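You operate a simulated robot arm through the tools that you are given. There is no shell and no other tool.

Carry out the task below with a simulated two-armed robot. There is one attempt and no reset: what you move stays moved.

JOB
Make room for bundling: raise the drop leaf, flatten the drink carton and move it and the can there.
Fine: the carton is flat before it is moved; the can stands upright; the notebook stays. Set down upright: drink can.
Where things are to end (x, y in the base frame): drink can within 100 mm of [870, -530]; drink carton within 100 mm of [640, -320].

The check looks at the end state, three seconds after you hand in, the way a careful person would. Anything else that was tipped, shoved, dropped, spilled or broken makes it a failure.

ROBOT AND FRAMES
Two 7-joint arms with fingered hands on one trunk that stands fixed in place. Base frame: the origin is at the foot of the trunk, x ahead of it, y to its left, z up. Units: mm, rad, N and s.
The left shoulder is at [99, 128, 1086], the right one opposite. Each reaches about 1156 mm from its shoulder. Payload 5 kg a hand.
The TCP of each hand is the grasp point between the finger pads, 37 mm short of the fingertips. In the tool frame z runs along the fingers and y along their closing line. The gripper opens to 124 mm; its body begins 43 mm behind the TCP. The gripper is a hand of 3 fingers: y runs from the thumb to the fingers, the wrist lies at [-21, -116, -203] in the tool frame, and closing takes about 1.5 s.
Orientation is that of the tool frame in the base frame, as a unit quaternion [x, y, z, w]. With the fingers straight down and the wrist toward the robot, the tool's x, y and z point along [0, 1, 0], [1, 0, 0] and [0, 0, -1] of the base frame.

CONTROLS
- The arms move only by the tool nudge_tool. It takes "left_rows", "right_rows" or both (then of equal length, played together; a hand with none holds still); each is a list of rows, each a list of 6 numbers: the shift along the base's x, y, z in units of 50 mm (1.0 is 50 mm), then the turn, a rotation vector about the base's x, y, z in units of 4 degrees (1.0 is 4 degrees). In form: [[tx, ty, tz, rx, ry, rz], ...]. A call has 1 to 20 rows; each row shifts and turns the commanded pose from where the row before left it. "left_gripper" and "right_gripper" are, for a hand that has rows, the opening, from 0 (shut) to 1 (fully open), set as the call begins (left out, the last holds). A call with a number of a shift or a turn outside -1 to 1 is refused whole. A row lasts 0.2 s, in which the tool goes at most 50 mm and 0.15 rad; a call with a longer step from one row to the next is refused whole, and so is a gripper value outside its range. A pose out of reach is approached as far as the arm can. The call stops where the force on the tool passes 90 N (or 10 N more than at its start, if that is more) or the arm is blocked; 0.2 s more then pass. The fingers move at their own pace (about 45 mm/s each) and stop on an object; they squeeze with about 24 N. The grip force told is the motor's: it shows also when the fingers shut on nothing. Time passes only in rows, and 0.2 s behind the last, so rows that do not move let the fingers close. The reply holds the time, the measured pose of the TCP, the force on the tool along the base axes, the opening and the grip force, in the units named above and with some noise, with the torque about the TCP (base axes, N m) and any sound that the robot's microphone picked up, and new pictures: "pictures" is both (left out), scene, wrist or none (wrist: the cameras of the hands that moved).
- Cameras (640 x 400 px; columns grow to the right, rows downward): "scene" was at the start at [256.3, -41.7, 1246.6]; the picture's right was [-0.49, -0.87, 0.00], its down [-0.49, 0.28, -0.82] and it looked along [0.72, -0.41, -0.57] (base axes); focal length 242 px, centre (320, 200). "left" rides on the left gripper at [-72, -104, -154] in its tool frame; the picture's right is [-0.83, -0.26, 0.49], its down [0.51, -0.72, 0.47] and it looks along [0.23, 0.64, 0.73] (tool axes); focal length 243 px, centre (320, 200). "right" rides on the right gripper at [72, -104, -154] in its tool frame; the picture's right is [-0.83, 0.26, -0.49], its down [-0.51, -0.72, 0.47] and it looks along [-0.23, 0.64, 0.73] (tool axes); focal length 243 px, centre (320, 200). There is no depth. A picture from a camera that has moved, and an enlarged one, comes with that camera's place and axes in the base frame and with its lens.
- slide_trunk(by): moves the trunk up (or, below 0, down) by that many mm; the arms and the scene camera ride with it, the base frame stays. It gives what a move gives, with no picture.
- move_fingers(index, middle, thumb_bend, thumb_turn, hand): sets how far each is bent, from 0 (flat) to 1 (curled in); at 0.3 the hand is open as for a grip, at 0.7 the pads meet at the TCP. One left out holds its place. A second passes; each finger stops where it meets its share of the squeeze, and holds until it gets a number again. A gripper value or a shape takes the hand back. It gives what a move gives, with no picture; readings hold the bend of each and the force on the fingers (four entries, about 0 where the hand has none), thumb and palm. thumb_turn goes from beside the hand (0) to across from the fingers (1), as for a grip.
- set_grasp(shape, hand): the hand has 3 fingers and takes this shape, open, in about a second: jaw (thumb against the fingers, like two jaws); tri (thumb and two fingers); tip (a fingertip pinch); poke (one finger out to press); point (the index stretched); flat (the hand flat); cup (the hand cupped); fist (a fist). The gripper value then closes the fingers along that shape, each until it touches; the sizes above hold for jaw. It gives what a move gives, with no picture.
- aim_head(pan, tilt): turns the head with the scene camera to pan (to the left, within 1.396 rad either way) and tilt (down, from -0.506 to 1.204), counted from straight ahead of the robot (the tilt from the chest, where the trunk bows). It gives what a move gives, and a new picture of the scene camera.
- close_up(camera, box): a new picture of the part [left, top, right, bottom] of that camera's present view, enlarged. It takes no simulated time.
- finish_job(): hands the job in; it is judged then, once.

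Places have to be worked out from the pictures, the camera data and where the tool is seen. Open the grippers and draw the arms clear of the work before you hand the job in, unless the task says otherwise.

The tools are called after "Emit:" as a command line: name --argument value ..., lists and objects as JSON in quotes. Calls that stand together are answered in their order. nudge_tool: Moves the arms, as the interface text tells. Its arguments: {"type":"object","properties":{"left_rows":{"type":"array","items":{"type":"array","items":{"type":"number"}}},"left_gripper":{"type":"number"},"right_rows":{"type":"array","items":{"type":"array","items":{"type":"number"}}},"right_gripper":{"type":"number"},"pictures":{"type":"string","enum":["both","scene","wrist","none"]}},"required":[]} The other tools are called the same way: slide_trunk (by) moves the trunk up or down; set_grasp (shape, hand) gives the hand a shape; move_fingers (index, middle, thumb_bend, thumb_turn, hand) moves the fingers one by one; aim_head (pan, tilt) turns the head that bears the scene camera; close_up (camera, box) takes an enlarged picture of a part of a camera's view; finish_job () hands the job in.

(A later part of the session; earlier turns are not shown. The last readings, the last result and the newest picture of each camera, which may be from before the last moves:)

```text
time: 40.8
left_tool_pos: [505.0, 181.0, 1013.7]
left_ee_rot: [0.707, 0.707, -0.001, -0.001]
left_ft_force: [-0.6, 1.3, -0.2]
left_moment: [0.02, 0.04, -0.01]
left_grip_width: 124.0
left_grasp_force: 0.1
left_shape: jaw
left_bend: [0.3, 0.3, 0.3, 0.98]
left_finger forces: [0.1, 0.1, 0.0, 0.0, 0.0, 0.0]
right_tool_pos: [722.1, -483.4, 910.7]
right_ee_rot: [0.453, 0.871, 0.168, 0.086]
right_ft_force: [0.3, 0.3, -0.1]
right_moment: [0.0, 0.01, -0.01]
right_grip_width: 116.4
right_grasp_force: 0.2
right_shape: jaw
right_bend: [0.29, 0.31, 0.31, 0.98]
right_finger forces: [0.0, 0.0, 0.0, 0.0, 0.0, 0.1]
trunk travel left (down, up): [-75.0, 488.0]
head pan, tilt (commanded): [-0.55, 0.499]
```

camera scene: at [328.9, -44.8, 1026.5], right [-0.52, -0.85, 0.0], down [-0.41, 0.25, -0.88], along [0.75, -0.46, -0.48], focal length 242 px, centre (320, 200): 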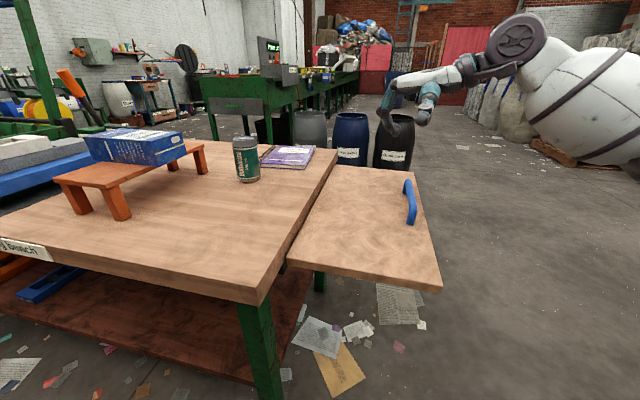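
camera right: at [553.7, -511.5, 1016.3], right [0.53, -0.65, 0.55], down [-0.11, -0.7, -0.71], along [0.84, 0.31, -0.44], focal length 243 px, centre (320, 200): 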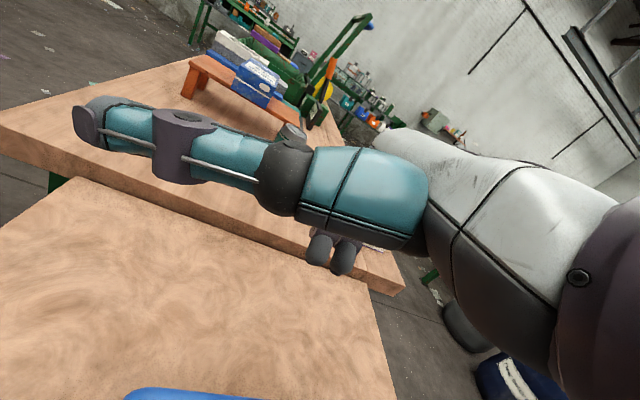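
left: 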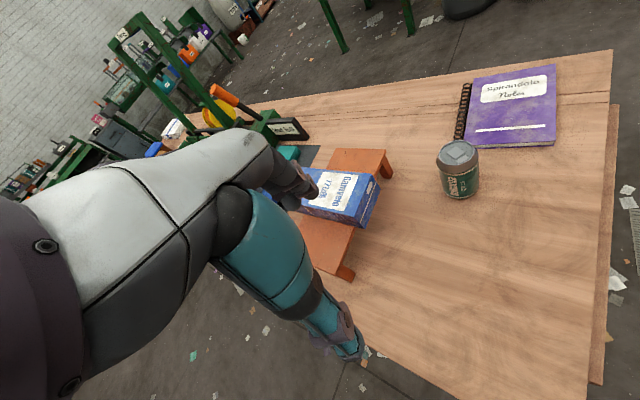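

The leaf stays up, level and clear. I'll raise the trunk back up for reach over the table and aim the head at the carton.

Emit:
slide_trunk --by 200

Emit:
aim_head --pan -0.1 --tilt 0.6

Emit:
close_up --camera "scene" --box '[160, 120, 400, 270]'

```text
time: 43.0
left_tool_pos: [505.6, 180.2, 1212.7]
left_ee_rot: [0.706, 0.708, -0.001, -0.001]
left_ft_force: [0.3, -0.2, -0.4]
left_moment: [0.02, 0.01, 0.01]
left_grip_width: 123.7
left_grasp_force: 0.0
left_shape: jaw
left_bend: [0.3, 0.3, 0.3, 0.98]
left_finger forces: [0.1, 0.0, 0.0, 0.1, 0.0, 0.1]
right_tool_pos: [725.1, -481.5, 1111.1]
right_ee_rot: [0.453, 0.871, 0.168, 0.086]
right_ft_force: [0.5, -0.2, -0.4]
right_moment: [0.0, 0.05, 0.02]
right_grip_width: 123.8
right_grasp_force: 0.0
right_shape: jaw
right_bend: [0.3, 0.3, 0.3, 0.98]
right_finger forces: [0.0, 0.0, 0.0, 0.1, 0.0, 0.1]
trunk travel left (down, up): [-275.0, 288.0]
head pan, tilt (commanded): [-0.55, 0.499]
```

```text
time: 43.9
left_tool_pos: [506.8, 180.8, 1215.1]
left_ee_rot: [0.707, 0.707, 0.0, -0.001]
left_ft_force: [0.4, 0.4, 0.0]
left_moment: [-0.04, 0.02, 0.01]
left_grip_width: 123.7
left_grasp_force: 0.0
left_shape: jaw
left_bend: [0.3, 0.3, 0.3, 0.98]
left_finger forces: [0.0, 0.1, 0.0, 0.0, 0.1, 0.0]
right_tool_pos: [723.3, -480.9, 1112.2]
right_ee_rot: [0.454, 0.871, 0.168, 0.086]
right_ft_force: [1.0, 0.9, 0.5]
right_moment: [-0.01, -0.01, 0.02]
right_grip_width: 123.7
right_grasp_force: 0.1
right_shape: jaw
right_bend: [0.3, 0.3, 0.3, 0.98]
right_finger forces: [0.1, 0.1, 0.0, 0.0, 0.0, 0.1]
trunk travel left (down, up): [-275.0, 288.0]
head pan, tilt (commanded): [-0.099, 0.6]
camera scene: at [267.3, -7.1, 1246.7], right [-0.1, -0.99, 0.0], down [-0.56, 0.06, -0.83], along [0.82, -0.08, -0.56], focal length 242 px, centre (320, 200)
```

scene: 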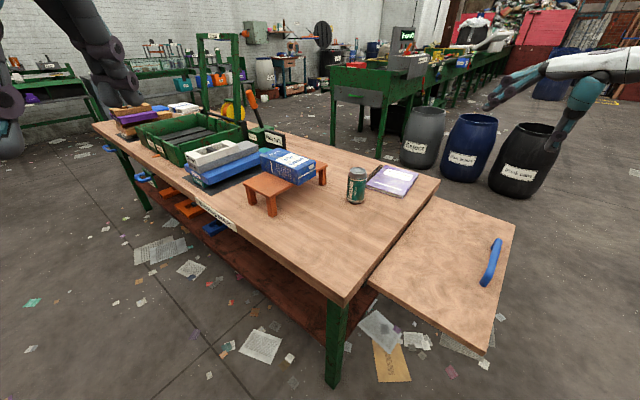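

```text
2.67 times, centred on (280, 195) of scene
camera zoom: at [267.3, -7.1, 1246.7], right [-0.1, -0.99, 0.0], down [-0.56, 0.06, -0.83], along [0.82, -0.08, -0.56], focal length 646 px, centre (427, 213)
```

zoom: 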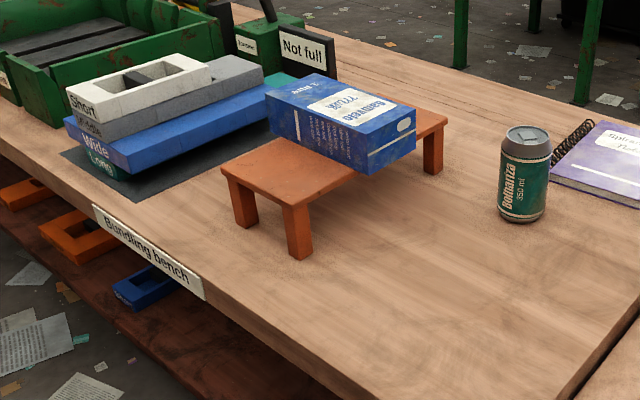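

The leaf, table and objects are all clear in this view. I'll zoom further on the carton and stand to work out their exact dimensions and pose.

Emit:
close_up --camera "scene" --box '[235, 135, 335, 220]'

Emit:
close_up --camera "scene" --box '[330, 140, 450, 220]'

Emit:
close_up --camera "right" --box '[0, 0, 640, 400]'

```text
4.71 times, centred on (285, 178) of scene
camera zoom: at [267.3, -7.1, 1246.7], right [-0.1, -0.99, 0.0], down [-0.56, 0.06, -0.83], along [0.82, -0.08, -0.56], focal length 1141 px, centre (485, 306)
```

zoom: 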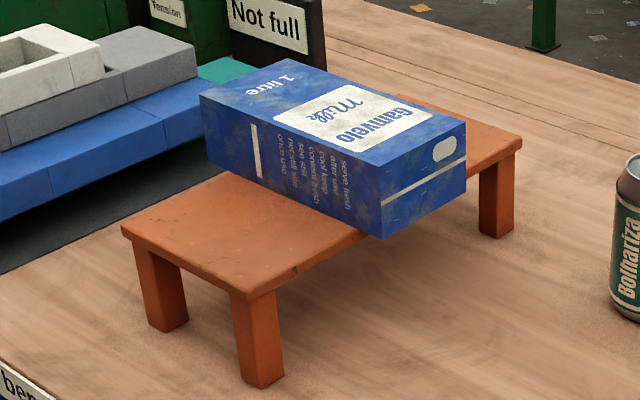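

```text
5.00 times, centred on (390, 180) of scene
camera zoom: at [267.3, -7.1, 1246.7], right [-0.1, -0.99, 0.0], down [-0.56, 0.06, -0.83], along [0.82, -0.08, -0.56], focal length 1212 px, centre (-30, 300)
```

zoom: 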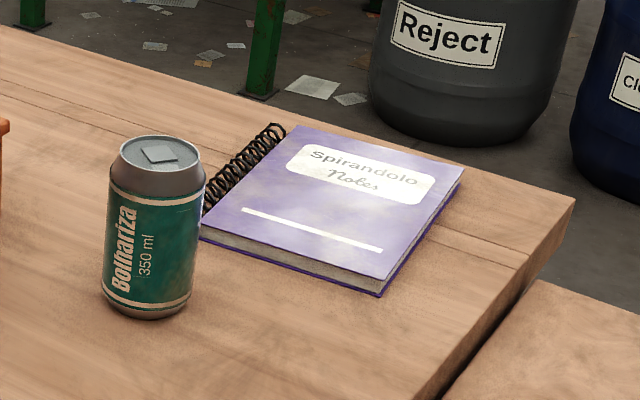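

```text
1.00 times, centred on (320, 200) of right (not enlarged: the box is as wide or as high as the picture)
camera zoom: at [556.8, -509.7, 1215.6], right [0.53, -0.65, 0.55], down [-0.11, -0.7, -0.71], along [0.84, 0.31, -0.44], focal length 243 px, centre (320, 200)
```

zoom: 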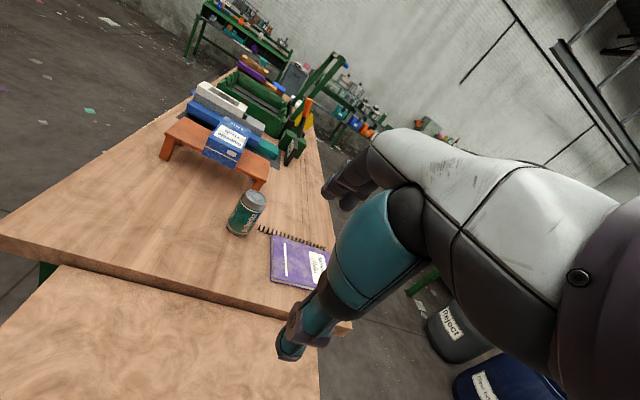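

Carton: 192 x 95 x 60 mm, long axis square to the stand, centre near [1090, 33], top at z ≈ 880, on a stand about 82 mm high. I'll shape the left hand as a fist and move it above the carton to press it flat where it lies.

Emit:
set_grasp --hand "left" --shape "fist"

Emit:
nudge_tool --left_rows '[[0.813, -0.217, -0.2, 0, 0, 0], [0.813, -0.217, -0.2, 0, 0, 0], [0.813, -0.217, -0.2, 0, 0, 0], [0.813, -0.217, -0.2, 0, 0, 0], [0.813, -0.217, -0.2, 0, 0, 0], [0.813, -0.217, -0.2, 0, 0, 0], [0.813, -0.217, -0.2, 0, 0, 0], [0.813, -0.217, -0.2, 0, 0, 0], [0.813, -0.217, -0.2, 0, 0, 0], [0.813, -0.217, -0.2, 0, 0, 0], [0.813, -0.217, -0.2, 0, 0, 0], [0.813, -0.217, -0.2, 0, 0, 0]]' --pictures "both"

```text
time: 44.8
left_tool_pos: [505.2, 180.2, 1215.0]
left_ee_rot: [0.708, 0.707, -0.001, -0.001]
left_ft_force: [0.2, 0.1, 0.6]
left_moment: [-0.01, 0.01, -0.01]
left_grip_width: 0.0
left_grasp_force: 0.0
left_shape: fist
left_bend: [1.0, 1.0, 0.84, 0.84]
left_finger forces: [0.1, 0.1, 0.0, 0.1, 0.0, 0.0]
right_tool_pos: [725.0, -481.0, 1112.4]
right_ee_rot: [0.453, 0.871, 0.168, 0.086]
right_ft_force: [-0.7, 0.3, -0.1]
right_moment: [-0.01, 0.02, -0.01]
right_grip_width: 123.6
right_grasp_force: 0.0
right_shape: jaw
right_bend: [0.3, 0.3, 0.3, 0.98]
right_finger forces: [0.1, 0.0, 0.0, 0.1, 0.1, 0.0]
trunk travel left (down, up): [-275.0, 288.0]
head pan, tilt (commanded): [-0.099, 0.6]
```

```text
time: 47.4
left_tool_pos: [993.6, 51.1, 1096.0]
left_ee_rot: [0.706, 0.708, 0.0, -0.001]
left_ft_force: [0.7, -0.5, -0.4]
left_moment: [0.03, 0.03, -0.01]
left_grip_width: 0.0
left_grasp_force: 0.1
left_shape: fist
left_bend: [1.0, 1.0, 0.84, 0.84]
left_finger forces: [0.0, 0.0, 0.1, 0.0, 0.0, 0.0]
right_tool_pos: [725.9, -482.4, 1111.7]
right_ee_rot: [0.453, 0.871, 0.168, 0.086]
right_ft_force: [0.0, -0.7, -0.4]
right_moment: [0.03, -0.01, 0.03]
right_grip_width: 123.6
right_grasp_force: 0.2
right_shape: jaw
right_bend: [0.3, 0.3, 0.3, 0.98]
right_finger forces: [0.0, 0.0, 0.0, 0.0, 0.0, 0.0]
trunk travel left (down, up): [-275.0, 288.0]
head pan, tilt (commanded): [-0.099, 0.6]
camera scene: at [268.2, -8.1, 1246.4], right [-0.1, -1.0, 0.0], down [-0.56, 0.06, -0.82], along [0.82, -0.08, -0.57], focal length 242 px, centre (320, 200)
camera left: at [890.5, -23.2, 1249.3], right [-0.26, -0.83, -0.49], down [-0.72, 0.51, -0.47], along [0.64, 0.23, -0.73], focal length 243 px, centre (320, 200)
```

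scene: 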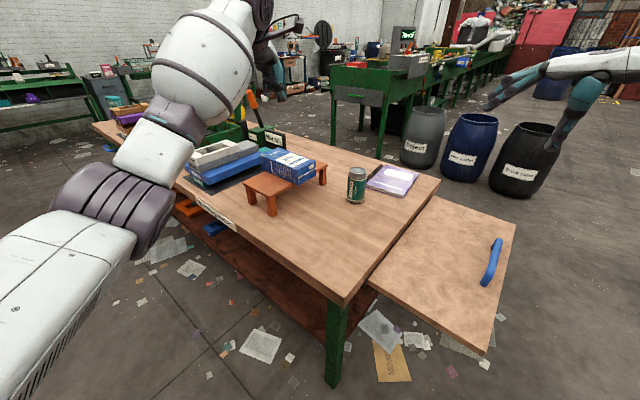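
left: 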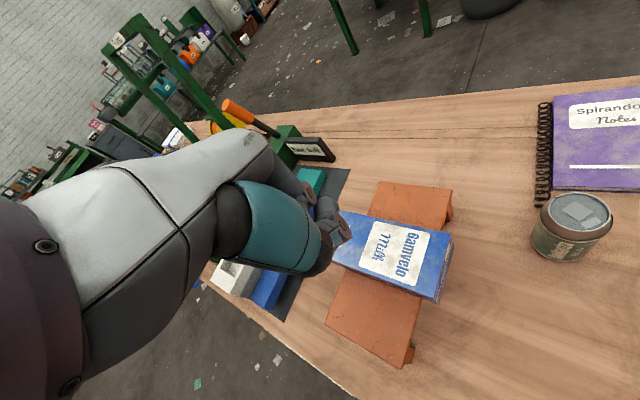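

Cross-checking with the left wrist camera, the carton's centre is about [1062, 28] with its top near z = 890, centred over the stand. I'll move the fist over that point, about 100 mm above.

Emit:
nudge_tool --left_rows '[[0.44, -0.16, -0.6, 0, 0, 0], [0.44, -0.16, -0.6, 0, 0, 0], [0.44, -0.16, -0.6, 0, 0, 0]]' --pictures "both"

Emit:
close_up --camera "scene" --box '[200, 90, 400, 215]'

```text
time: 48.1
left_tool_pos: [1058.2, 27.3, 1005.3]
left_ee_rot: [0.706, 0.708, -0.001, -0.001]
left_ft_force: [0.4, -0.7, 0.0]
left_moment: [0.02, 0.03, -0.02]
left_grip_width: 0.0
left_grasp_force: 0.1
left_shape: fist
left_bend: [1.0, 1.0, 0.84, 0.84]
left_finger forces: [0.1, 0.1, 0.1, 0.1, 0.1, 0.0]
right_tool_pos: [725.0, -481.3, 1110.7]
right_ee_rot: [0.453, 0.871, 0.169, 0.085]
right_ft_force: [0.4, 0.3, 0.3]
right_moment: [0.03, 0.0, 0.0]
right_grip_width: 123.5
right_grasp_force: 0.0
right_shape: jaw
right_bend: [0.3, 0.3, 0.3, 0.98]
right_finger forces: [0.1, 0.0, 0.0, 0.0, 0.0, 0.0]
trunk travel left (down, up): [-275.0, 288.0]
head pan, tilt (commanded): [-0.099, 0.6]
camera scene: at [268.2, -7.6, 1246.4], right [-0.1, -1.0, 0.0], down [-0.56, 0.06, -0.82], along [0.82, -0.08, -0.57], focal length 242 px, centre (320, 200)
camera left: at [954.5, -45.5, 1158.4], right [-0.26, -0.83, -0.49], down [-0.72, 0.51, -0.47], along [0.64, 0.23, -0.73], focal length 243 px, centre (320, 200)
```

scene: 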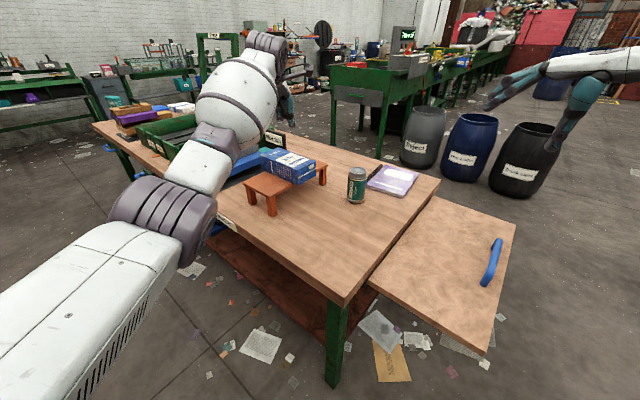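
left: 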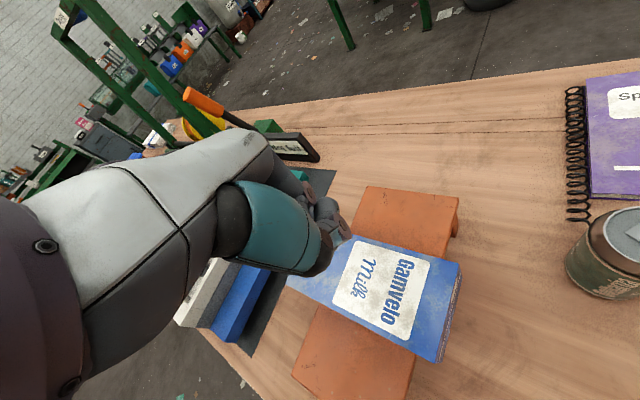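

```text
3.20 times, centred on (300, 152) of scene
camera zoom: at [268.2, -7.6, 1246.4], right [-0.1, -1.0, 0.0], down [-0.56, 0.06, -0.82], along [0.82, -0.08, -0.57], focal length 776 px, centre (384, 352)
```

zoom: 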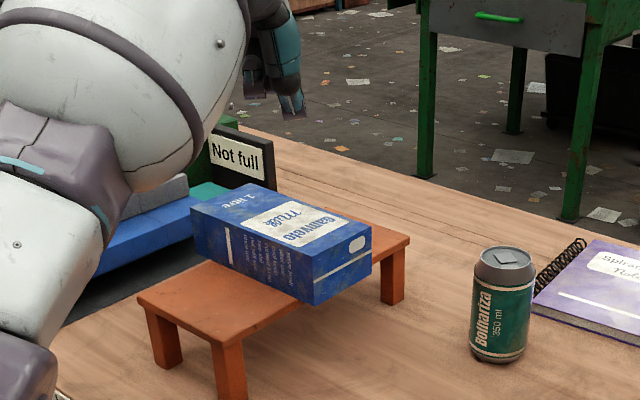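

The fist is over the carton's middle. I'll descend gradually and watch the vertical force for first contact.

Emit:
nudge_tool --left_rows '[[0, 0, -0.4, 0, 0, 0], [0, 0, -0.4, 0, 0, 0], [0.04, 0, -0.4, 0, 0, 0], [0, 0, -0.3, 0, 0, 0]]' --pictures "wrist"

```text
time: 49.1
left_tool_pos: [1062.0, 27.6, 929.8]
left_ee_rot: [0.707, 0.707, 0.0, -0.002]
left_ft_force: [-0.4, -0.4, 0.4]
left_moment: [0.03, 0.0, 0.01]
left_grip_width: 0.1
left_grasp_force: 0.1
left_shape: fist
left_bend: [1.0, 1.0, 0.84, 0.84]
left_finger forces: [0.0, 0.1, 0.0, 0.1, 0.0, 0.0]
right_tool_pos: [724.9, -480.8, 1112.7]
right_ee_rot: [0.453, 0.871, 0.168, 0.086]
right_ft_force: [0.1, 0.1, -0.8]
right_moment: [0.02, -0.02, 0.0]
right_grip_width: 123.7
right_grasp_force: 0.1
right_shape: jaw
right_bend: [0.3, 0.3, 0.3, 0.98]
right_finger forces: [0.0, 0.1, 0.1, 0.0, 0.0, 0.0]
trunk travel left (down, up): [-275.0, 288.0]
head pan, tilt (commanded): [-0.099, 0.6]
camera left: at [957.4, -45.2, 1082.5], right [-0.26, -0.83, -0.49], down [-0.72, 0.51, -0.47], along [0.64, 0.23, -0.73], focal length 243 px, centre (320, 200)
```

left: 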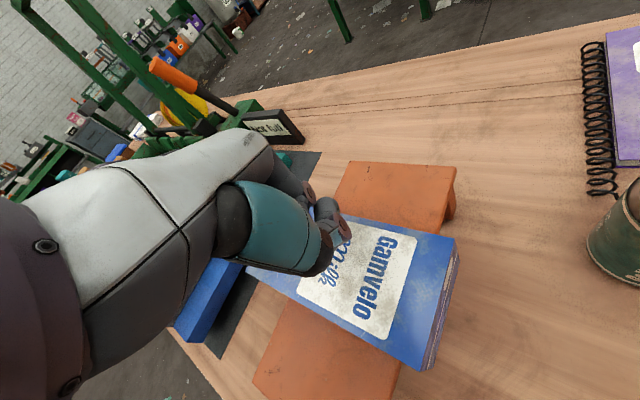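

There's no contact yet at 930. The carton's corners confirm its centre at about [1061, 27]. I'll keep descending in smaller steps.

Emit:
nudge_tool --left_rows '[[-0.06, 0, -0.2, 0, 0, 0], [-0.06, 0, -0.2, 0, 0, 0], [0, 0, -0.2, 0, 0, 0], [0, 0, -0.2, 0, 0, 0]]' --pictures "none"

```text
time: 50.1
left_tool_pos: [1053.7, 27.5, 896.0]
left_ee_rot: [0.707, 0.707, 0.001, 0.002]
left_ft_force: [-4.8, 1.0, 17.8]
left_moment: [-0.34, -0.31, -0.08]
left_grip_width: 0.0
left_grasp_force: 0.1
left_shape: fist
left_bend: [1.0, 1.0, 0.87, 0.84]
left_finger forces: [0.0, 0.0, 0.1, 0.0, 17.7, 0.0]
right_tool_pos: [721.0, -480.8, 1113.5]
right_ee_rot: [0.452, 0.871, 0.17, 0.088]
right_ft_force: [0.5, 0.4, -0.3]
right_moment: [-0.02, -0.01, -0.05]
right_grip_width: 123.5
right_grasp_force: 0.1
right_shape: jaw
right_bend: [0.3, 0.3, 0.3, 0.98]
right_finger forces: [0.0, 0.0, 0.0, 0.0, 0.1, 0.0]
trunk travel left (down, up): [-275.0, 288.0]
head pan, tilt (commanded): [-0.099, 0.6]
```

Contact at TCP z = 896, through the thumb side of the fist at 18 N. I'll keep pressing straight down in small steps.

Emit:
nudge_tool --left_rows '[[0, 0, -0.1, 0, 0, 0], [0, 0, -0.1, 0, 0, 0], [0, 0, -0.1, 0, 0, 0]]' --pictures "wrist"

Emit:
close_up --camera "scene" --box '[230, 130, 350, 220]'

```text
time: 51.0
left_tool_pos: [1054.6, 27.5, 877.1]
left_ee_rot: [0.707, 0.707, 0.001, 0.0]
left_ft_force: [-1.4, 0.9, 6.8]
left_moment: [-0.11, -0.08, -0.02]
left_grip_width: 0.0
left_grasp_force: 0.2
left_shape: fist
left_bend: [1.0, 1.0, 0.85, 0.84]
left_finger forces: [0.0, 0.0, 0.0, 0.1, 6.8, 0.0]
right_tool_pos: [723.4, -481.0, 1112.2]
right_ee_rot: [0.454, 0.871, 0.169, 0.086]
right_ft_force: [0.2, -0.8, -0.6]
right_moment: [0.01, 0.0, 0.02]
right_grip_width: 123.5
right_grasp_force: 0.0
right_shape: jaw
right_bend: [0.3, 0.3, 0.3, 0.98]
right_finger forces: [0.1, 0.0, 0.1, 0.0, 0.1, 0.1]
trunk travel left (down, up): [-275.0, 288.0]
head pan, tilt (commanded): [-0.099, 0.6]
camera left: at [950.1, -45.2, 1029.8], right [-0.26, -0.83, -0.49], down [-0.72, 0.51, -0.47], along [0.64, 0.23, -0.73], focal length 243 px, centre (320, 200)
```

left: 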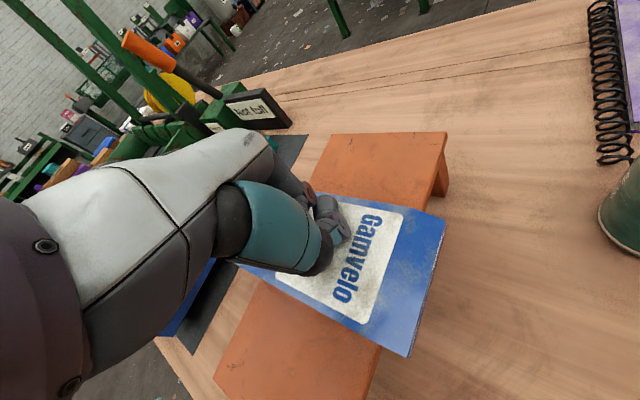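

```text
4.44 times, centred on (290, 175) of scene
camera zoom: at [266.7, -7.0, 1246.8], right [-0.1, -1.0, 0.0], down [-0.56, 0.06, -0.83], along [0.82, -0.08, -0.56], focal length 1077 px, centre (453, 311)
```

zoom: 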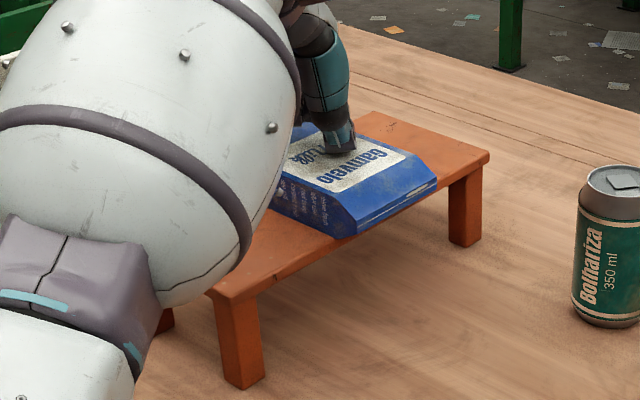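

The carton is collapsing nicely, and the force dropped to 7 N as the walls gave. I'll keep pressing down until it bottoms out.

Emit:
nudge_tool --left_rows '[[0, 0, -0.12, 0, 0, 0], [0, 0, -0.12, 0, 0, 0], [0, 0, -0.12, 0, 0, 0], [0, 0, -0.12, 0, 0, 0]]' --pictures "none"

Emit:
close_up --camera "scene" --box '[230, 130, 350, 220]'

```text
time: 52.0
left_tool_pos: [1054.1, 27.8, 852.9]
left_ee_rot: [0.707, 0.707, 0.001, 0.001]
left_ft_force: [-3.3, 0.8, 11.6]
left_moment: [-0.23, -0.17, -0.1]
left_grip_width: 0.2
left_grasp_force: 0.0
left_shape: fist
left_bend: [1.0, 1.0, 0.86, 0.84]
left_finger forces: [0.1, 0.0, 0.0, 0.0, 11.8, 0.0]
right_tool_pos: [722.6, -480.6, 1112.8]
right_ee_rot: [0.453, 0.871, 0.169, 0.087]
right_ft_force: [0.8, 0.3, 0.1]
right_moment: [0.0, -0.01, 0.02]
right_grip_width: 123.7
right_grasp_force: 0.0
right_shape: jaw
right_bend: [0.3, 0.3, 0.3, 0.98]
right_finger forces: [0.0, 0.0, 0.0, 0.0, 0.1, 0.0]
trunk travel left (down, up): [-275.0, 288.0]
head pan, tilt (commanded): [-0.099, 0.6]
```

```text
4.44 times, centred on (290, 175) of scene
camera zoom: at [265.7, -6.8, 1247.1], right [-0.1, -1.0, 0.0], down [-0.56, 0.06, -0.83], along [0.82, -0.08, -0.56], focal length 1077 px, centre (453, 311)
```

zoom: 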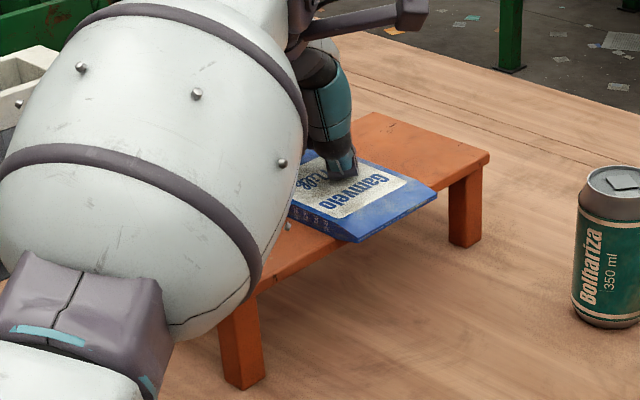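

It's nearly flat now. I'll keep pressing to the end of travel.

Emit:
nudge_tool --left_rows '[[0, 0, -0.1, 0, 0, 0], [0, 0, -0.1, 0, 0, 0], [0, 0, -0.1, 0, 0, 0]]' --pictures "none"

Emit:
close_up --camera "scene" --box '[230, 130, 350, 220]'

```text
time: 52.8
left_tool_pos: [1052.2, 26.8, 850.2]
left_ee_rot: [0.707, 0.707, 0.004, 0.006]
left_ft_force: [-4.6, 5.8, 52.9]
left_moment: [-1.24, -0.01, -0.13]
left_grip_width: 119.1
left_grasp_force: 0.0
left_shape: fist
left_bend: [1.0, 1.0, 0.9, 0.83]
left_finger forces: [0.0, 0.1, 0.1, 0.0, 73.8, 0.0]
right_tool_pos: [716.7, -480.7, 1116.7]
right_ee_rot: [0.453, 0.871, 0.17, 0.091]
right_ft_force: [-0.5, -0.8, -0.5]
right_moment: [-0.02, 0.02, 0.03]
right_grip_width: 123.5
right_grasp_force: 0.0
right_shape: jaw
right_bend: [0.3, 0.3, 0.3, 0.98]
right_finger forces: [0.0, 0.0, 0.0, 0.1, 0.0, 0.0]
trunk travel left (down, up): [-275.0, 288.0]
head pan, tilt (commanded): [-0.099, 0.6]
```

```text
4.44 times, centred on (290, 175) of scene
camera zoom: at [259.4, -6.3, 1248.8], right [-0.1, -1.0, 0.0], down [-0.56, 0.06, -0.83], along [0.82, -0.08, -0.56], focal length 1077 px, centre (453, 311)
```

zoom: 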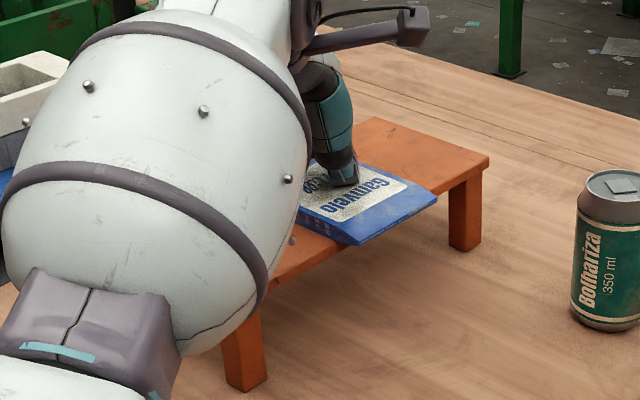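

The force rose to 53 N at about 46 mm of travel, so it has bottomed out. I'll lift the fist straight up and inspect the carton.

Emit:
nudge_tool --left_rows '[[0, 0, 0.2, 0, 0, 0], [0, 0, 0.5, 0, 0, 0], [0, 0, 0.8, 0, 0, 0], [0, 0, 0.8, 0, 0, 0], [0, 0, 0.8, 0, 0, 0]]' --pictures "both"

Emit:
close_up --camera "left" --box '[200, 120, 520, 400]'

Emit:
close_up --camera "scene" --box '[230, 130, 350, 220]'

```text
time: 54.0
left_tool_pos: [1052.7, 26.3, 991.6]
left_ee_rot: [0.706, 0.708, -0.001, -0.001]
left_ft_force: [-2.0, 0.8, 0.6]
left_moment: [-0.01, 0.0, 0.05]
left_grip_width: 0.0
left_grasp_force: 0.0
left_shape: fist
left_bend: [1.0, 1.0, 0.84, 0.84]
left_finger forces: [0.0, 0.0, 0.1, 0.0, 0.1, 0.0]
right_tool_pos: [722.6, -482.0, 1112.8]
right_ee_rot: [0.453, 0.871, 0.169, 0.087]
right_ft_force: [-0.7, -0.7, -0.3]
right_moment: [0.01, -0.03, -0.02]
right_grip_width: 123.3
right_grasp_force: 0.1
right_shape: jaw
right_bend: [0.3, 0.3, 0.3, 0.98]
right_finger forces: [0.1, 0.0, 0.1, 0.1, 0.0, 0.0]
trunk travel left (down, up): [-275.0, 288.0]
head pan, tilt (commanded): [-0.099, 0.6]
camera scene: at [265.5, -7.2, 1247.1], right [-0.1, -1.0, 0.0], down [-0.56, 0.06, -0.83], along [0.82, -0.08, -0.56], focal length 242 px, centre (320, 200)
camera left: at [948.6, -45.8, 1145.1], right [-0.26, -0.83, -0.49], down [-0.72, 0.51, -0.47], along [0.64, 0.23, -0.73], focal length 243 px, centre (320, 200)
```

scene: 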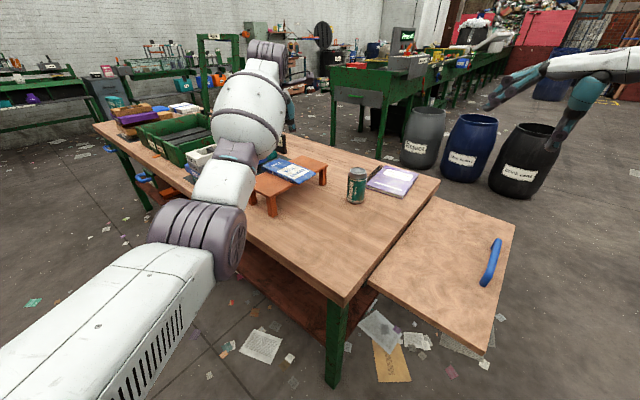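
left: 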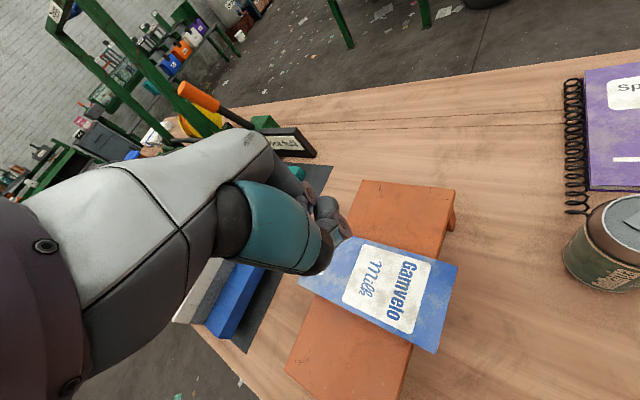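

```text
1.43 times, centred on (360, 260) of left
camera zoom: at [948.6, -45.8, 1145.1], right [-0.26, -0.83, -0.49], down [-0.72, 0.51, -0.47], along [0.64, 0.23, -0.73], focal length 347 px, centre (263, 114)
```

zoom: 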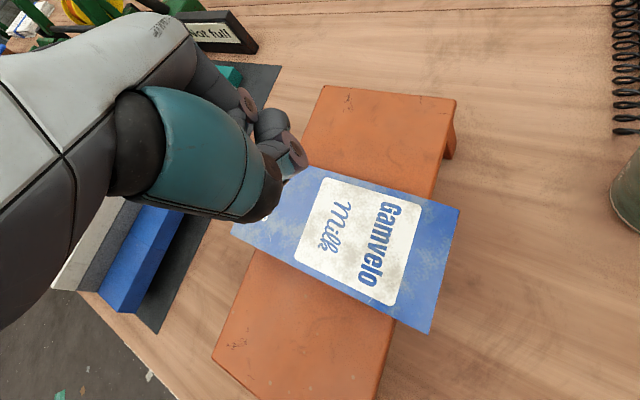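

```text
4.44 times, centred on (290, 175) of scene
camera zoom: at [265.5, -7.2, 1247.1], right [-0.1, -1.0, 0.0], down [-0.56, 0.06, -0.83], along [0.82, -0.08, -0.56], focal length 1077 px, centre (453, 311)
```

zoom: 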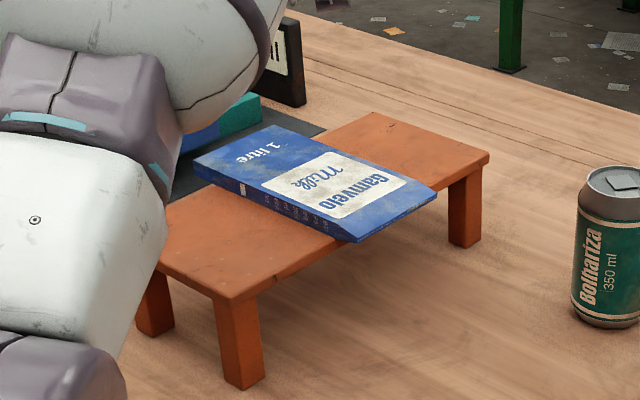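

The carton is flat (about 12 mm thick) and the stand hasn't moved. Next I'll open the left hand in jaw shape and yaw it −45° so the fingers close across the carton's 95 mm width, then look from both wrist cameras.

Emit:
set_grasp --hand "left" --shape "jaw"

Emit:
nudge_tool --left_rows '[[0, 0, 0, 0, 0, -0.9375], [0, 0, 0, 0, 0, -0.9375], [0, 0, 0, 0, 0, -0.9375], [0, 0, 0, 0, 0, -0.9375], [0, 0, 0, 0, 0, -0.9375], [0, 0, 0, 0, 0, -0.9375], [0, 0, 0, 0, 0, -0.9375], [0, 0, 0, 0, 0, -0.9375], [0, 0, 0, 0, 0, -0.9375], [0, 0, 0, 0, 0, -0.9375], [0, 0, 0, 0, 0, -0.9375], [0, 0, 0, 0, 0, -0.9375]]' --pictures "both"

Emit:
close_up --camera "right" --box '[120, 40, 320, 240]'

```text
time: 54.9
left_tool_pos: [1055.2, 27.1, 990.5]
left_ee_rot: [0.707, 0.707, 0.0, -0.001]
left_ft_force: [0.5, 0.4, -0.3]
left_moment: [-0.02, 0.01, 0.01]
left_grip_width: 123.7
left_grasp_force: 0.1
left_shape: jaw
left_bend: [0.3, 0.3, 0.3, 0.97]
left_finger forces: [0.0, 0.0, 0.0, 0.0, 0.0, 0.0]
right_tool_pos: [724.8, -480.3, 1111.8]
right_ee_rot: [0.454, 0.871, 0.168, 0.087]
right_ft_force: [-0.1, 0.5, -0.3]
right_moment: [-0.01, -0.01, -0.02]
right_grip_width: 123.5
right_grasp_force: 0.2
right_shape: jaw
right_bend: [0.3, 0.3, 0.3, 0.98]
right_finger forces: [0.1, 0.1, 0.1, 0.1, 0.1, 0.1]
trunk travel left (down, up): [-275.0, 288.0]
head pan, tilt (commanded): [-0.099, 0.6]
```

```text
time: 57.5
left_tool_pos: [1054.6, 26.7, 990.9]
left_ee_rot: [0.924, 0.383, 0.0, -0.001]
left_ft_force: [0.6, 0.1, 1.4]
left_moment: [0.01, 0.0, -0.03]
left_grip_width: 123.6
left_grasp_force: 0.1
left_shape: jaw
left_bend: [0.3, 0.3, 0.3, 0.97]
left_finger forces: [0.0, 0.0, 0.1, 0.0, 0.1, 0.0]
right_tool_pos: [723.7, -481.6, 1112.2]
right_ee_rot: [0.453, 0.871, 0.168, 0.087]
right_ft_force: [-0.2, 0.0, 0.6]
right_moment: [0.01, -0.01, 0.02]
right_grip_width: 123.5
right_grasp_force: 0.1
right_shape: jaw
right_bend: [0.3, 0.3, 0.3, 0.98]
right_finger forces: [0.1, 0.0, 0.1, 0.0, 0.1, 0.0]
trunk travel left (down, up): [-275.0, 288.0]
head pan, tilt (commanded): [-0.099, 0.6]
camera scene: at [267.1, -7.0, 1246.7], right [-0.1, -1.0, 0.0], down [-0.56, 0.06, -0.83], along [0.82, -0.08, -0.56], focal length 242 px, centre (320, 200)
camera left: at [929.6, 48.9, 1143.8], right [-0.77, -0.4, -0.49], down [-0.15, 0.87, -0.47], along [0.62, -0.29, -0.73], focal length 243 px, centre (320, 200)
```

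scene: 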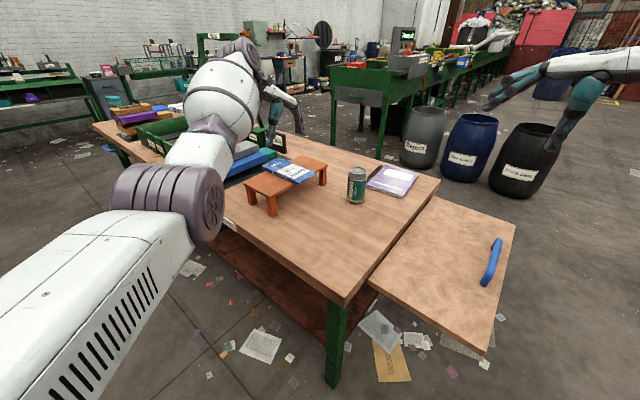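
left: 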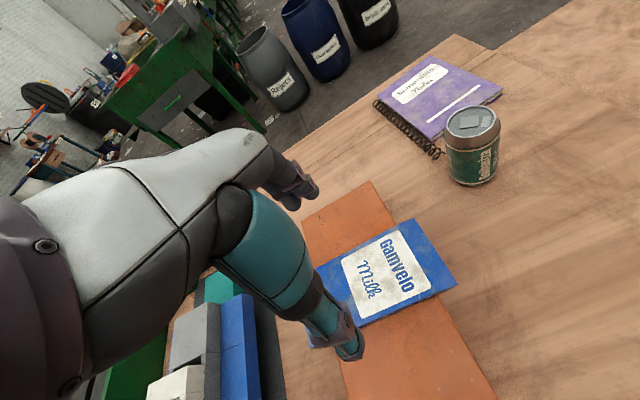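

```text
2.00 times, centred on (220, 140) of right
camera zoom: at [556.7, -509.8, 1215.6], right [0.53, -0.65, 0.55], down [-0.11, -0.7, -0.71], along [0.84, 0.31, -0.44], focal length 485 px, centre (520, 320)
```

zoom: 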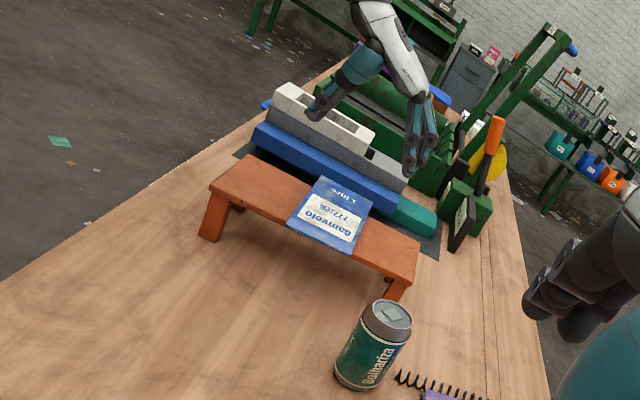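

Both fingertips and thumb tip hang equally low (about 28 mm below the TCP), and the carton's centre is at about [1063, 30]. I'll descend open-handed, straddling its width, to just above the stand.

Emit:
nudge_tool --left_rows '[[0.16, 0.05, -0.4, 0, 0, 0], [0, 0, -0.5, 0, 0, 0], [0, 0, -0.5, 0, 0, 0], [0, 0, -0.5, 0, 0, 0], [0, 0, -0.4, 0, 0, 0]]' --pictures "wrist" --left_gripper 1.0

Emit:
close_up --camera "right" --box '[170, 70, 290, 190]'

```text
time: 58.6
left_tool_pos: [1064.7, 28.5, 874.1]
left_ee_rot: [0.924, 0.383, 0.0, -0.001]
left_ft_force: [0.7, -0.1, -0.2]
left_moment: [-0.02, 0.04, 0.0]
left_grip_width: 123.6
left_grasp_force: 0.2
left_shape: jaw
left_bend: [0.3, 0.3, 0.3, 0.97]
left_finger forces: [0.0, 0.0, 0.0, 0.1, 0.1, 0.0]
right_tool_pos: [724.0, -481.7, 1112.4]
right_ee_rot: [0.453, 0.871, 0.169, 0.086]
right_ft_force: [0.0, 1.4, -0.1]
right_moment: [0.02, 0.0, 0.0]
right_grip_width: 123.7
right_grasp_force: 0.1
right_shape: jaw
right_bend: [0.3, 0.3, 0.3, 0.98]
right_finger forces: [0.1, 0.0, 0.2, 0.0, 0.0, 0.1]
trunk travel left (down, up): [-275.0, 288.0]
head pan, tilt (commanded): [-0.099, 0.6]
camera left: at [938.9, 50.7, 1028.2], right [-0.77, -0.4, -0.49], down [-0.15, 0.87, -0.47], along [0.62, -0.29, -0.73], focal length 243 px, centre (320, 200)
```

left: 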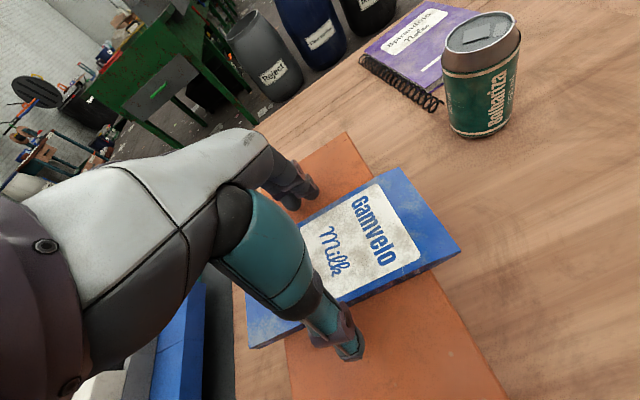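

```text
3.33 times, centred on (230, 130) of right
camera zoom: at [557.3, -509.7, 1215.3], right [0.53, -0.65, 0.55], down [-0.11, -0.7, -0.71], along [0.84, 0.31, -0.44], focal length 809 px, centre (620, 433)
```

zoom: 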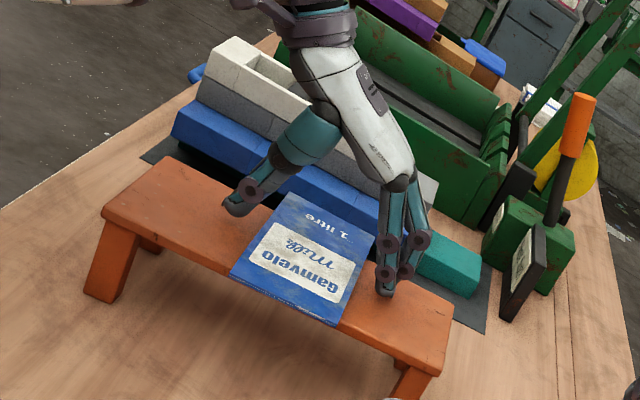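

The hand straddles the carton's middle. I'll creep down until the tips just touch the stand.

Emit:
nudge_tool --left_rows '[[0, 0, -0.1, 0, 0, 0], [0, 0, -0.08, 0, 0, 0]]' --pictures "none"

Emit:
close_up --camera "right" --box '[180, 90, 260, 170]'

```text
time: 59.2
left_tool_pos: [1061.8, 29.6, 867.7]
left_ee_rot: [0.924, 0.383, 0.001, 0.0]
left_ft_force: [-0.5, -0.4, 5.0]
left_moment: [-0.21, -0.29, 0.02]
left_grip_width: 123.5
left_grasp_force: 0.0
left_shape: jaw
left_bend: [0.3, 0.3, 0.3, 0.97]
left_finger forces: [0.0, 4.7, 0.0, 0.1, 0.0, 0.0]
right_tool_pos: [723.7, -481.5, 1112.1]
right_ee_rot: [0.453, 0.871, 0.169, 0.087]
right_ft_force: [0.3, -0.5, -0.1]
right_moment: [-0.01, -0.02, 0.02]
right_grip_width: 123.7
right_grasp_force: 0.1
right_shape: jaw
right_bend: [0.3, 0.3, 0.3, 0.98]
right_finger forces: [0.1, 0.0, 0.0, 0.0, 0.0, 0.1]
trunk travel left (down, up): [-275.0, 288.0]
head pan, tilt (commanded): [-0.099, 0.6]
```

```text
5.00 times, centred on (220, 130) of right
camera zoom: at [555.6, -509.7, 1216.3], right [0.53, -0.65, 0.55], down [-0.11, -0.7, -0.71], along [0.84, 0.31, -0.44], focal length 1213 px, centre (820, 550)
```

zoom: 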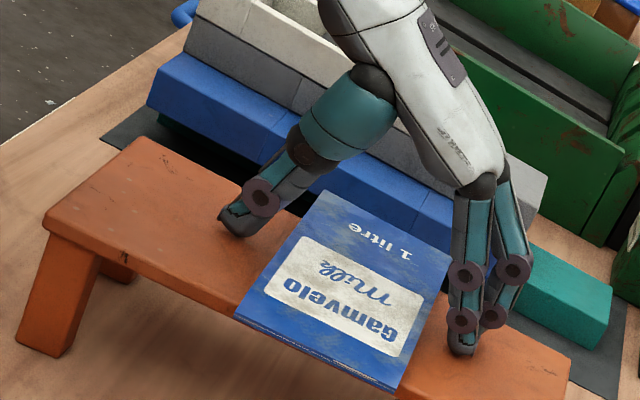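

The middle finger touches the stand lightly (5 N) at TCP z = 868. I'll rise 4 mm, since the tips drop slightly as they close, and close on the carton.

Emit:
nudge_tool --left_rows '[[0, 0, 0.09, 0, 0, 0], [0, 0, 0, 0, 0, 0]]' --pictures "none"

Emit:
nudge_tool --left_rows '[[0, 0, 0, 0, 0, 0], [0, 0, 0, 0, 0, 0], [0, 0, 0, 0, 0, 0], [0, 0, 0, 0, 0, 0], [0, 0, 0, 0, 0, 0], [0, 0, 0, 0, 0, 0], [0, 0, 0, 0, 0, 0]]' --left_gripper 0.0 --pictures "wrist"

Emit:
close_up --camera "right" --box '[180, 90, 260, 170]'

```text
time: 59.9
left_tool_pos: [1063.4, 29.4, 871.0]
left_ee_rot: [0.924, 0.383, -0.001, 0.0]
left_ft_force: [0.4, 0.3, 0.1]
left_moment: [-0.01, 0.01, -0.01]
left_grip_width: 123.8
left_grasp_force: 0.1
left_shape: jaw
left_bend: [0.3, 0.3, 0.3, 0.97]
left_finger forces: [0.1, 0.0, 0.1, 0.1, 0.1, 0.0]
right_tool_pos: [724.7, -480.1, 1113.1]
right_ee_rot: [0.453, 0.871, 0.169, 0.087]
right_ft_force: [0.5, -0.5, -0.4]
right_moment: [0.0, 0.02, 0.02]
right_grip_width: 123.7
right_grasp_force: 0.1
right_shape: jaw
right_bend: [0.3, 0.3, 0.3, 0.98]
right_finger forces: [0.0, 0.1, 0.0, 0.0, 0.0, 0.0]
trunk travel left (down, up): [-275.0, 288.0]
head pan, tilt (commanded): [-0.099, 0.6]
```

```text
time: 61.5
left_tool_pos: [1062.9, 29.2, 871.2]
left_ee_rot: [0.924, 0.383, -0.001, -0.001]
left_ft_force: [-0.4, -0.7, -0.2]
left_moment: [0.0, 0.02, 0.0]
left_grip_width: 86.2
left_grasp_force: 23.7
left_shape: jaw
left_bend: [0.27, 0.38, 0.58, 0.99]
left_finger forces: [14.1, 7.4, 0.1, 0.0, 21.6, 0.0]
right_tool_pos: [723.5, -482.1, 1111.9]
right_ee_rot: [0.453, 0.871, 0.168, 0.086]
right_ft_force: [0.0, -0.1, -0.2]
right_moment: [0.0, 0.03, 0.0]
right_grip_width: 123.6
right_grasp_force: 0.1
right_shape: jaw
right_bend: [0.3, 0.3, 0.3, 0.98]
right_finger forces: [0.1, 0.1, 0.0, 0.0, 0.0, 0.0]
trunk travel left (down, up): [-275.0, 288.0]
head pan, tilt (commanded): [-0.099, 0.6]
camera left: at [938.3, 50.9, 1024.5], right [-0.77, -0.4, -0.49], down [-0.15, 0.87, -0.47], along [0.62, -0.29, -0.73], focal length 243 px, centre (320, 200)
```

left: 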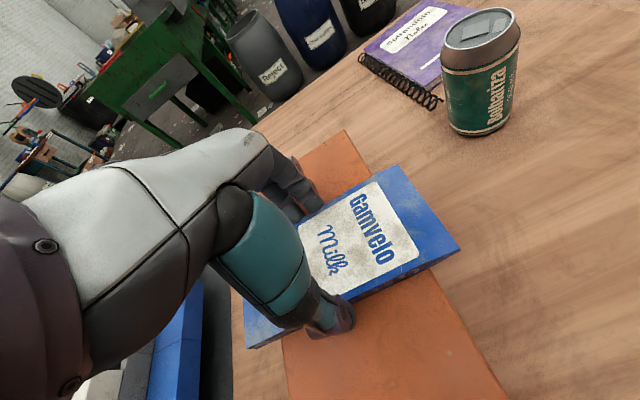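

```text
5.00 times, centred on (220, 130) of right
camera zoom: at [556.9, -509.8, 1215.5], right [0.53, -0.65, 0.55], down [-0.11, -0.7, -0.71], along [0.84, 0.31, -0.44], focal length 1213 px, centre (820, 550)
```

zoom: 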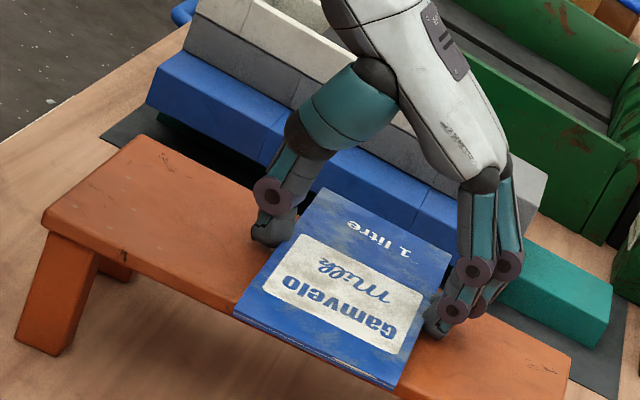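

The grip is firm: width 86 mm, about 22 N on each side. I'll lift slowly a little and check that the carton comes up with the hand while the stand stays.

Emit:
nudge_tool --left_rows '[[0, 0, 0.15, 0, 0, 0], [0, 0, 0.2, 0, 0, 0], [0, 0, 0.3, 0, 0, 0], [0, 0, 0.4, 0, 0, 0]]' --pictures "wrist"

Emit:
close_up --camera "right" --box '[170, 70, 290, 190]'

```text
time: 62.5
left_tool_pos: [1062.4, 29.2, 925.6]
left_ee_rot: [0.924, 0.383, 0.0, -0.001]
left_ft_force: [-0.8, -0.1, -0.3]
left_moment: [0.02, -0.04, 0.02]
left_grip_width: 86.6
left_grasp_force: 24.0
left_shape: jaw
left_bend: [0.27, 0.38, 0.58, 0.99]
left_finger forces: [14.1, 7.5, 0.1, 0.1, 21.5, 0.1]
right_tool_pos: [723.6, -482.3, 1111.3]
right_ee_rot: [0.453, 0.871, 0.169, 0.086]
right_ft_force: [-0.8, 0.2, -0.6]
right_moment: [-0.03, 0.03, -0.01]
right_grip_width: 123.6
right_grasp_force: 0.0
right_shape: jaw
right_bend: [0.3, 0.3, 0.3, 0.98]
right_finger forces: [0.0, 0.0, 0.0, 0.0, 0.0, 0.1]
trunk travel left (down, up): [-275.0, 288.0]
head pan, tilt (commanded): [-0.099, 0.6]
camera left: at [936.6, 50.8, 1078.7], right [-0.77, -0.4, -0.49], down [-0.15, 0.87, -0.47], along [0.62, -0.29, -0.73], focal length 243 px, centre (320, 200)
```

left: 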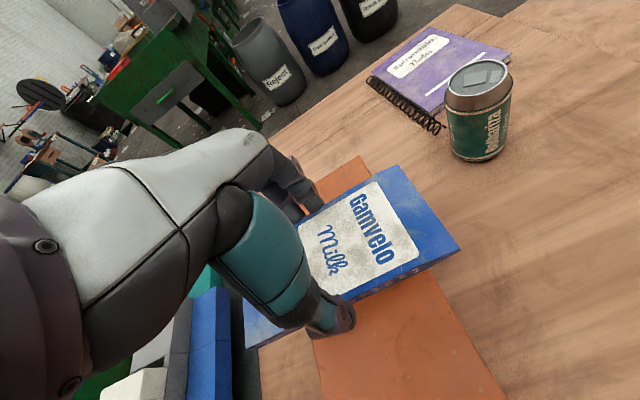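

```text
3.33 times, centred on (230, 130) of right
camera zoom: at [556.1, -509.9, 1215.9], right [0.53, -0.65, 0.55], down [-0.11, -0.7, -0.71], along [0.84, 0.31, -0.44], focal length 809 px, centre (620, 433)
```

zoom: 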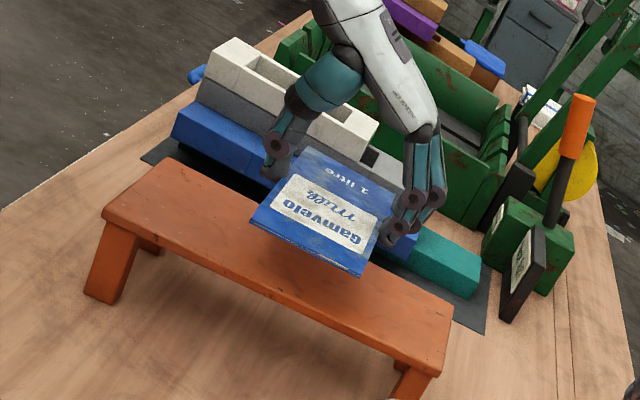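

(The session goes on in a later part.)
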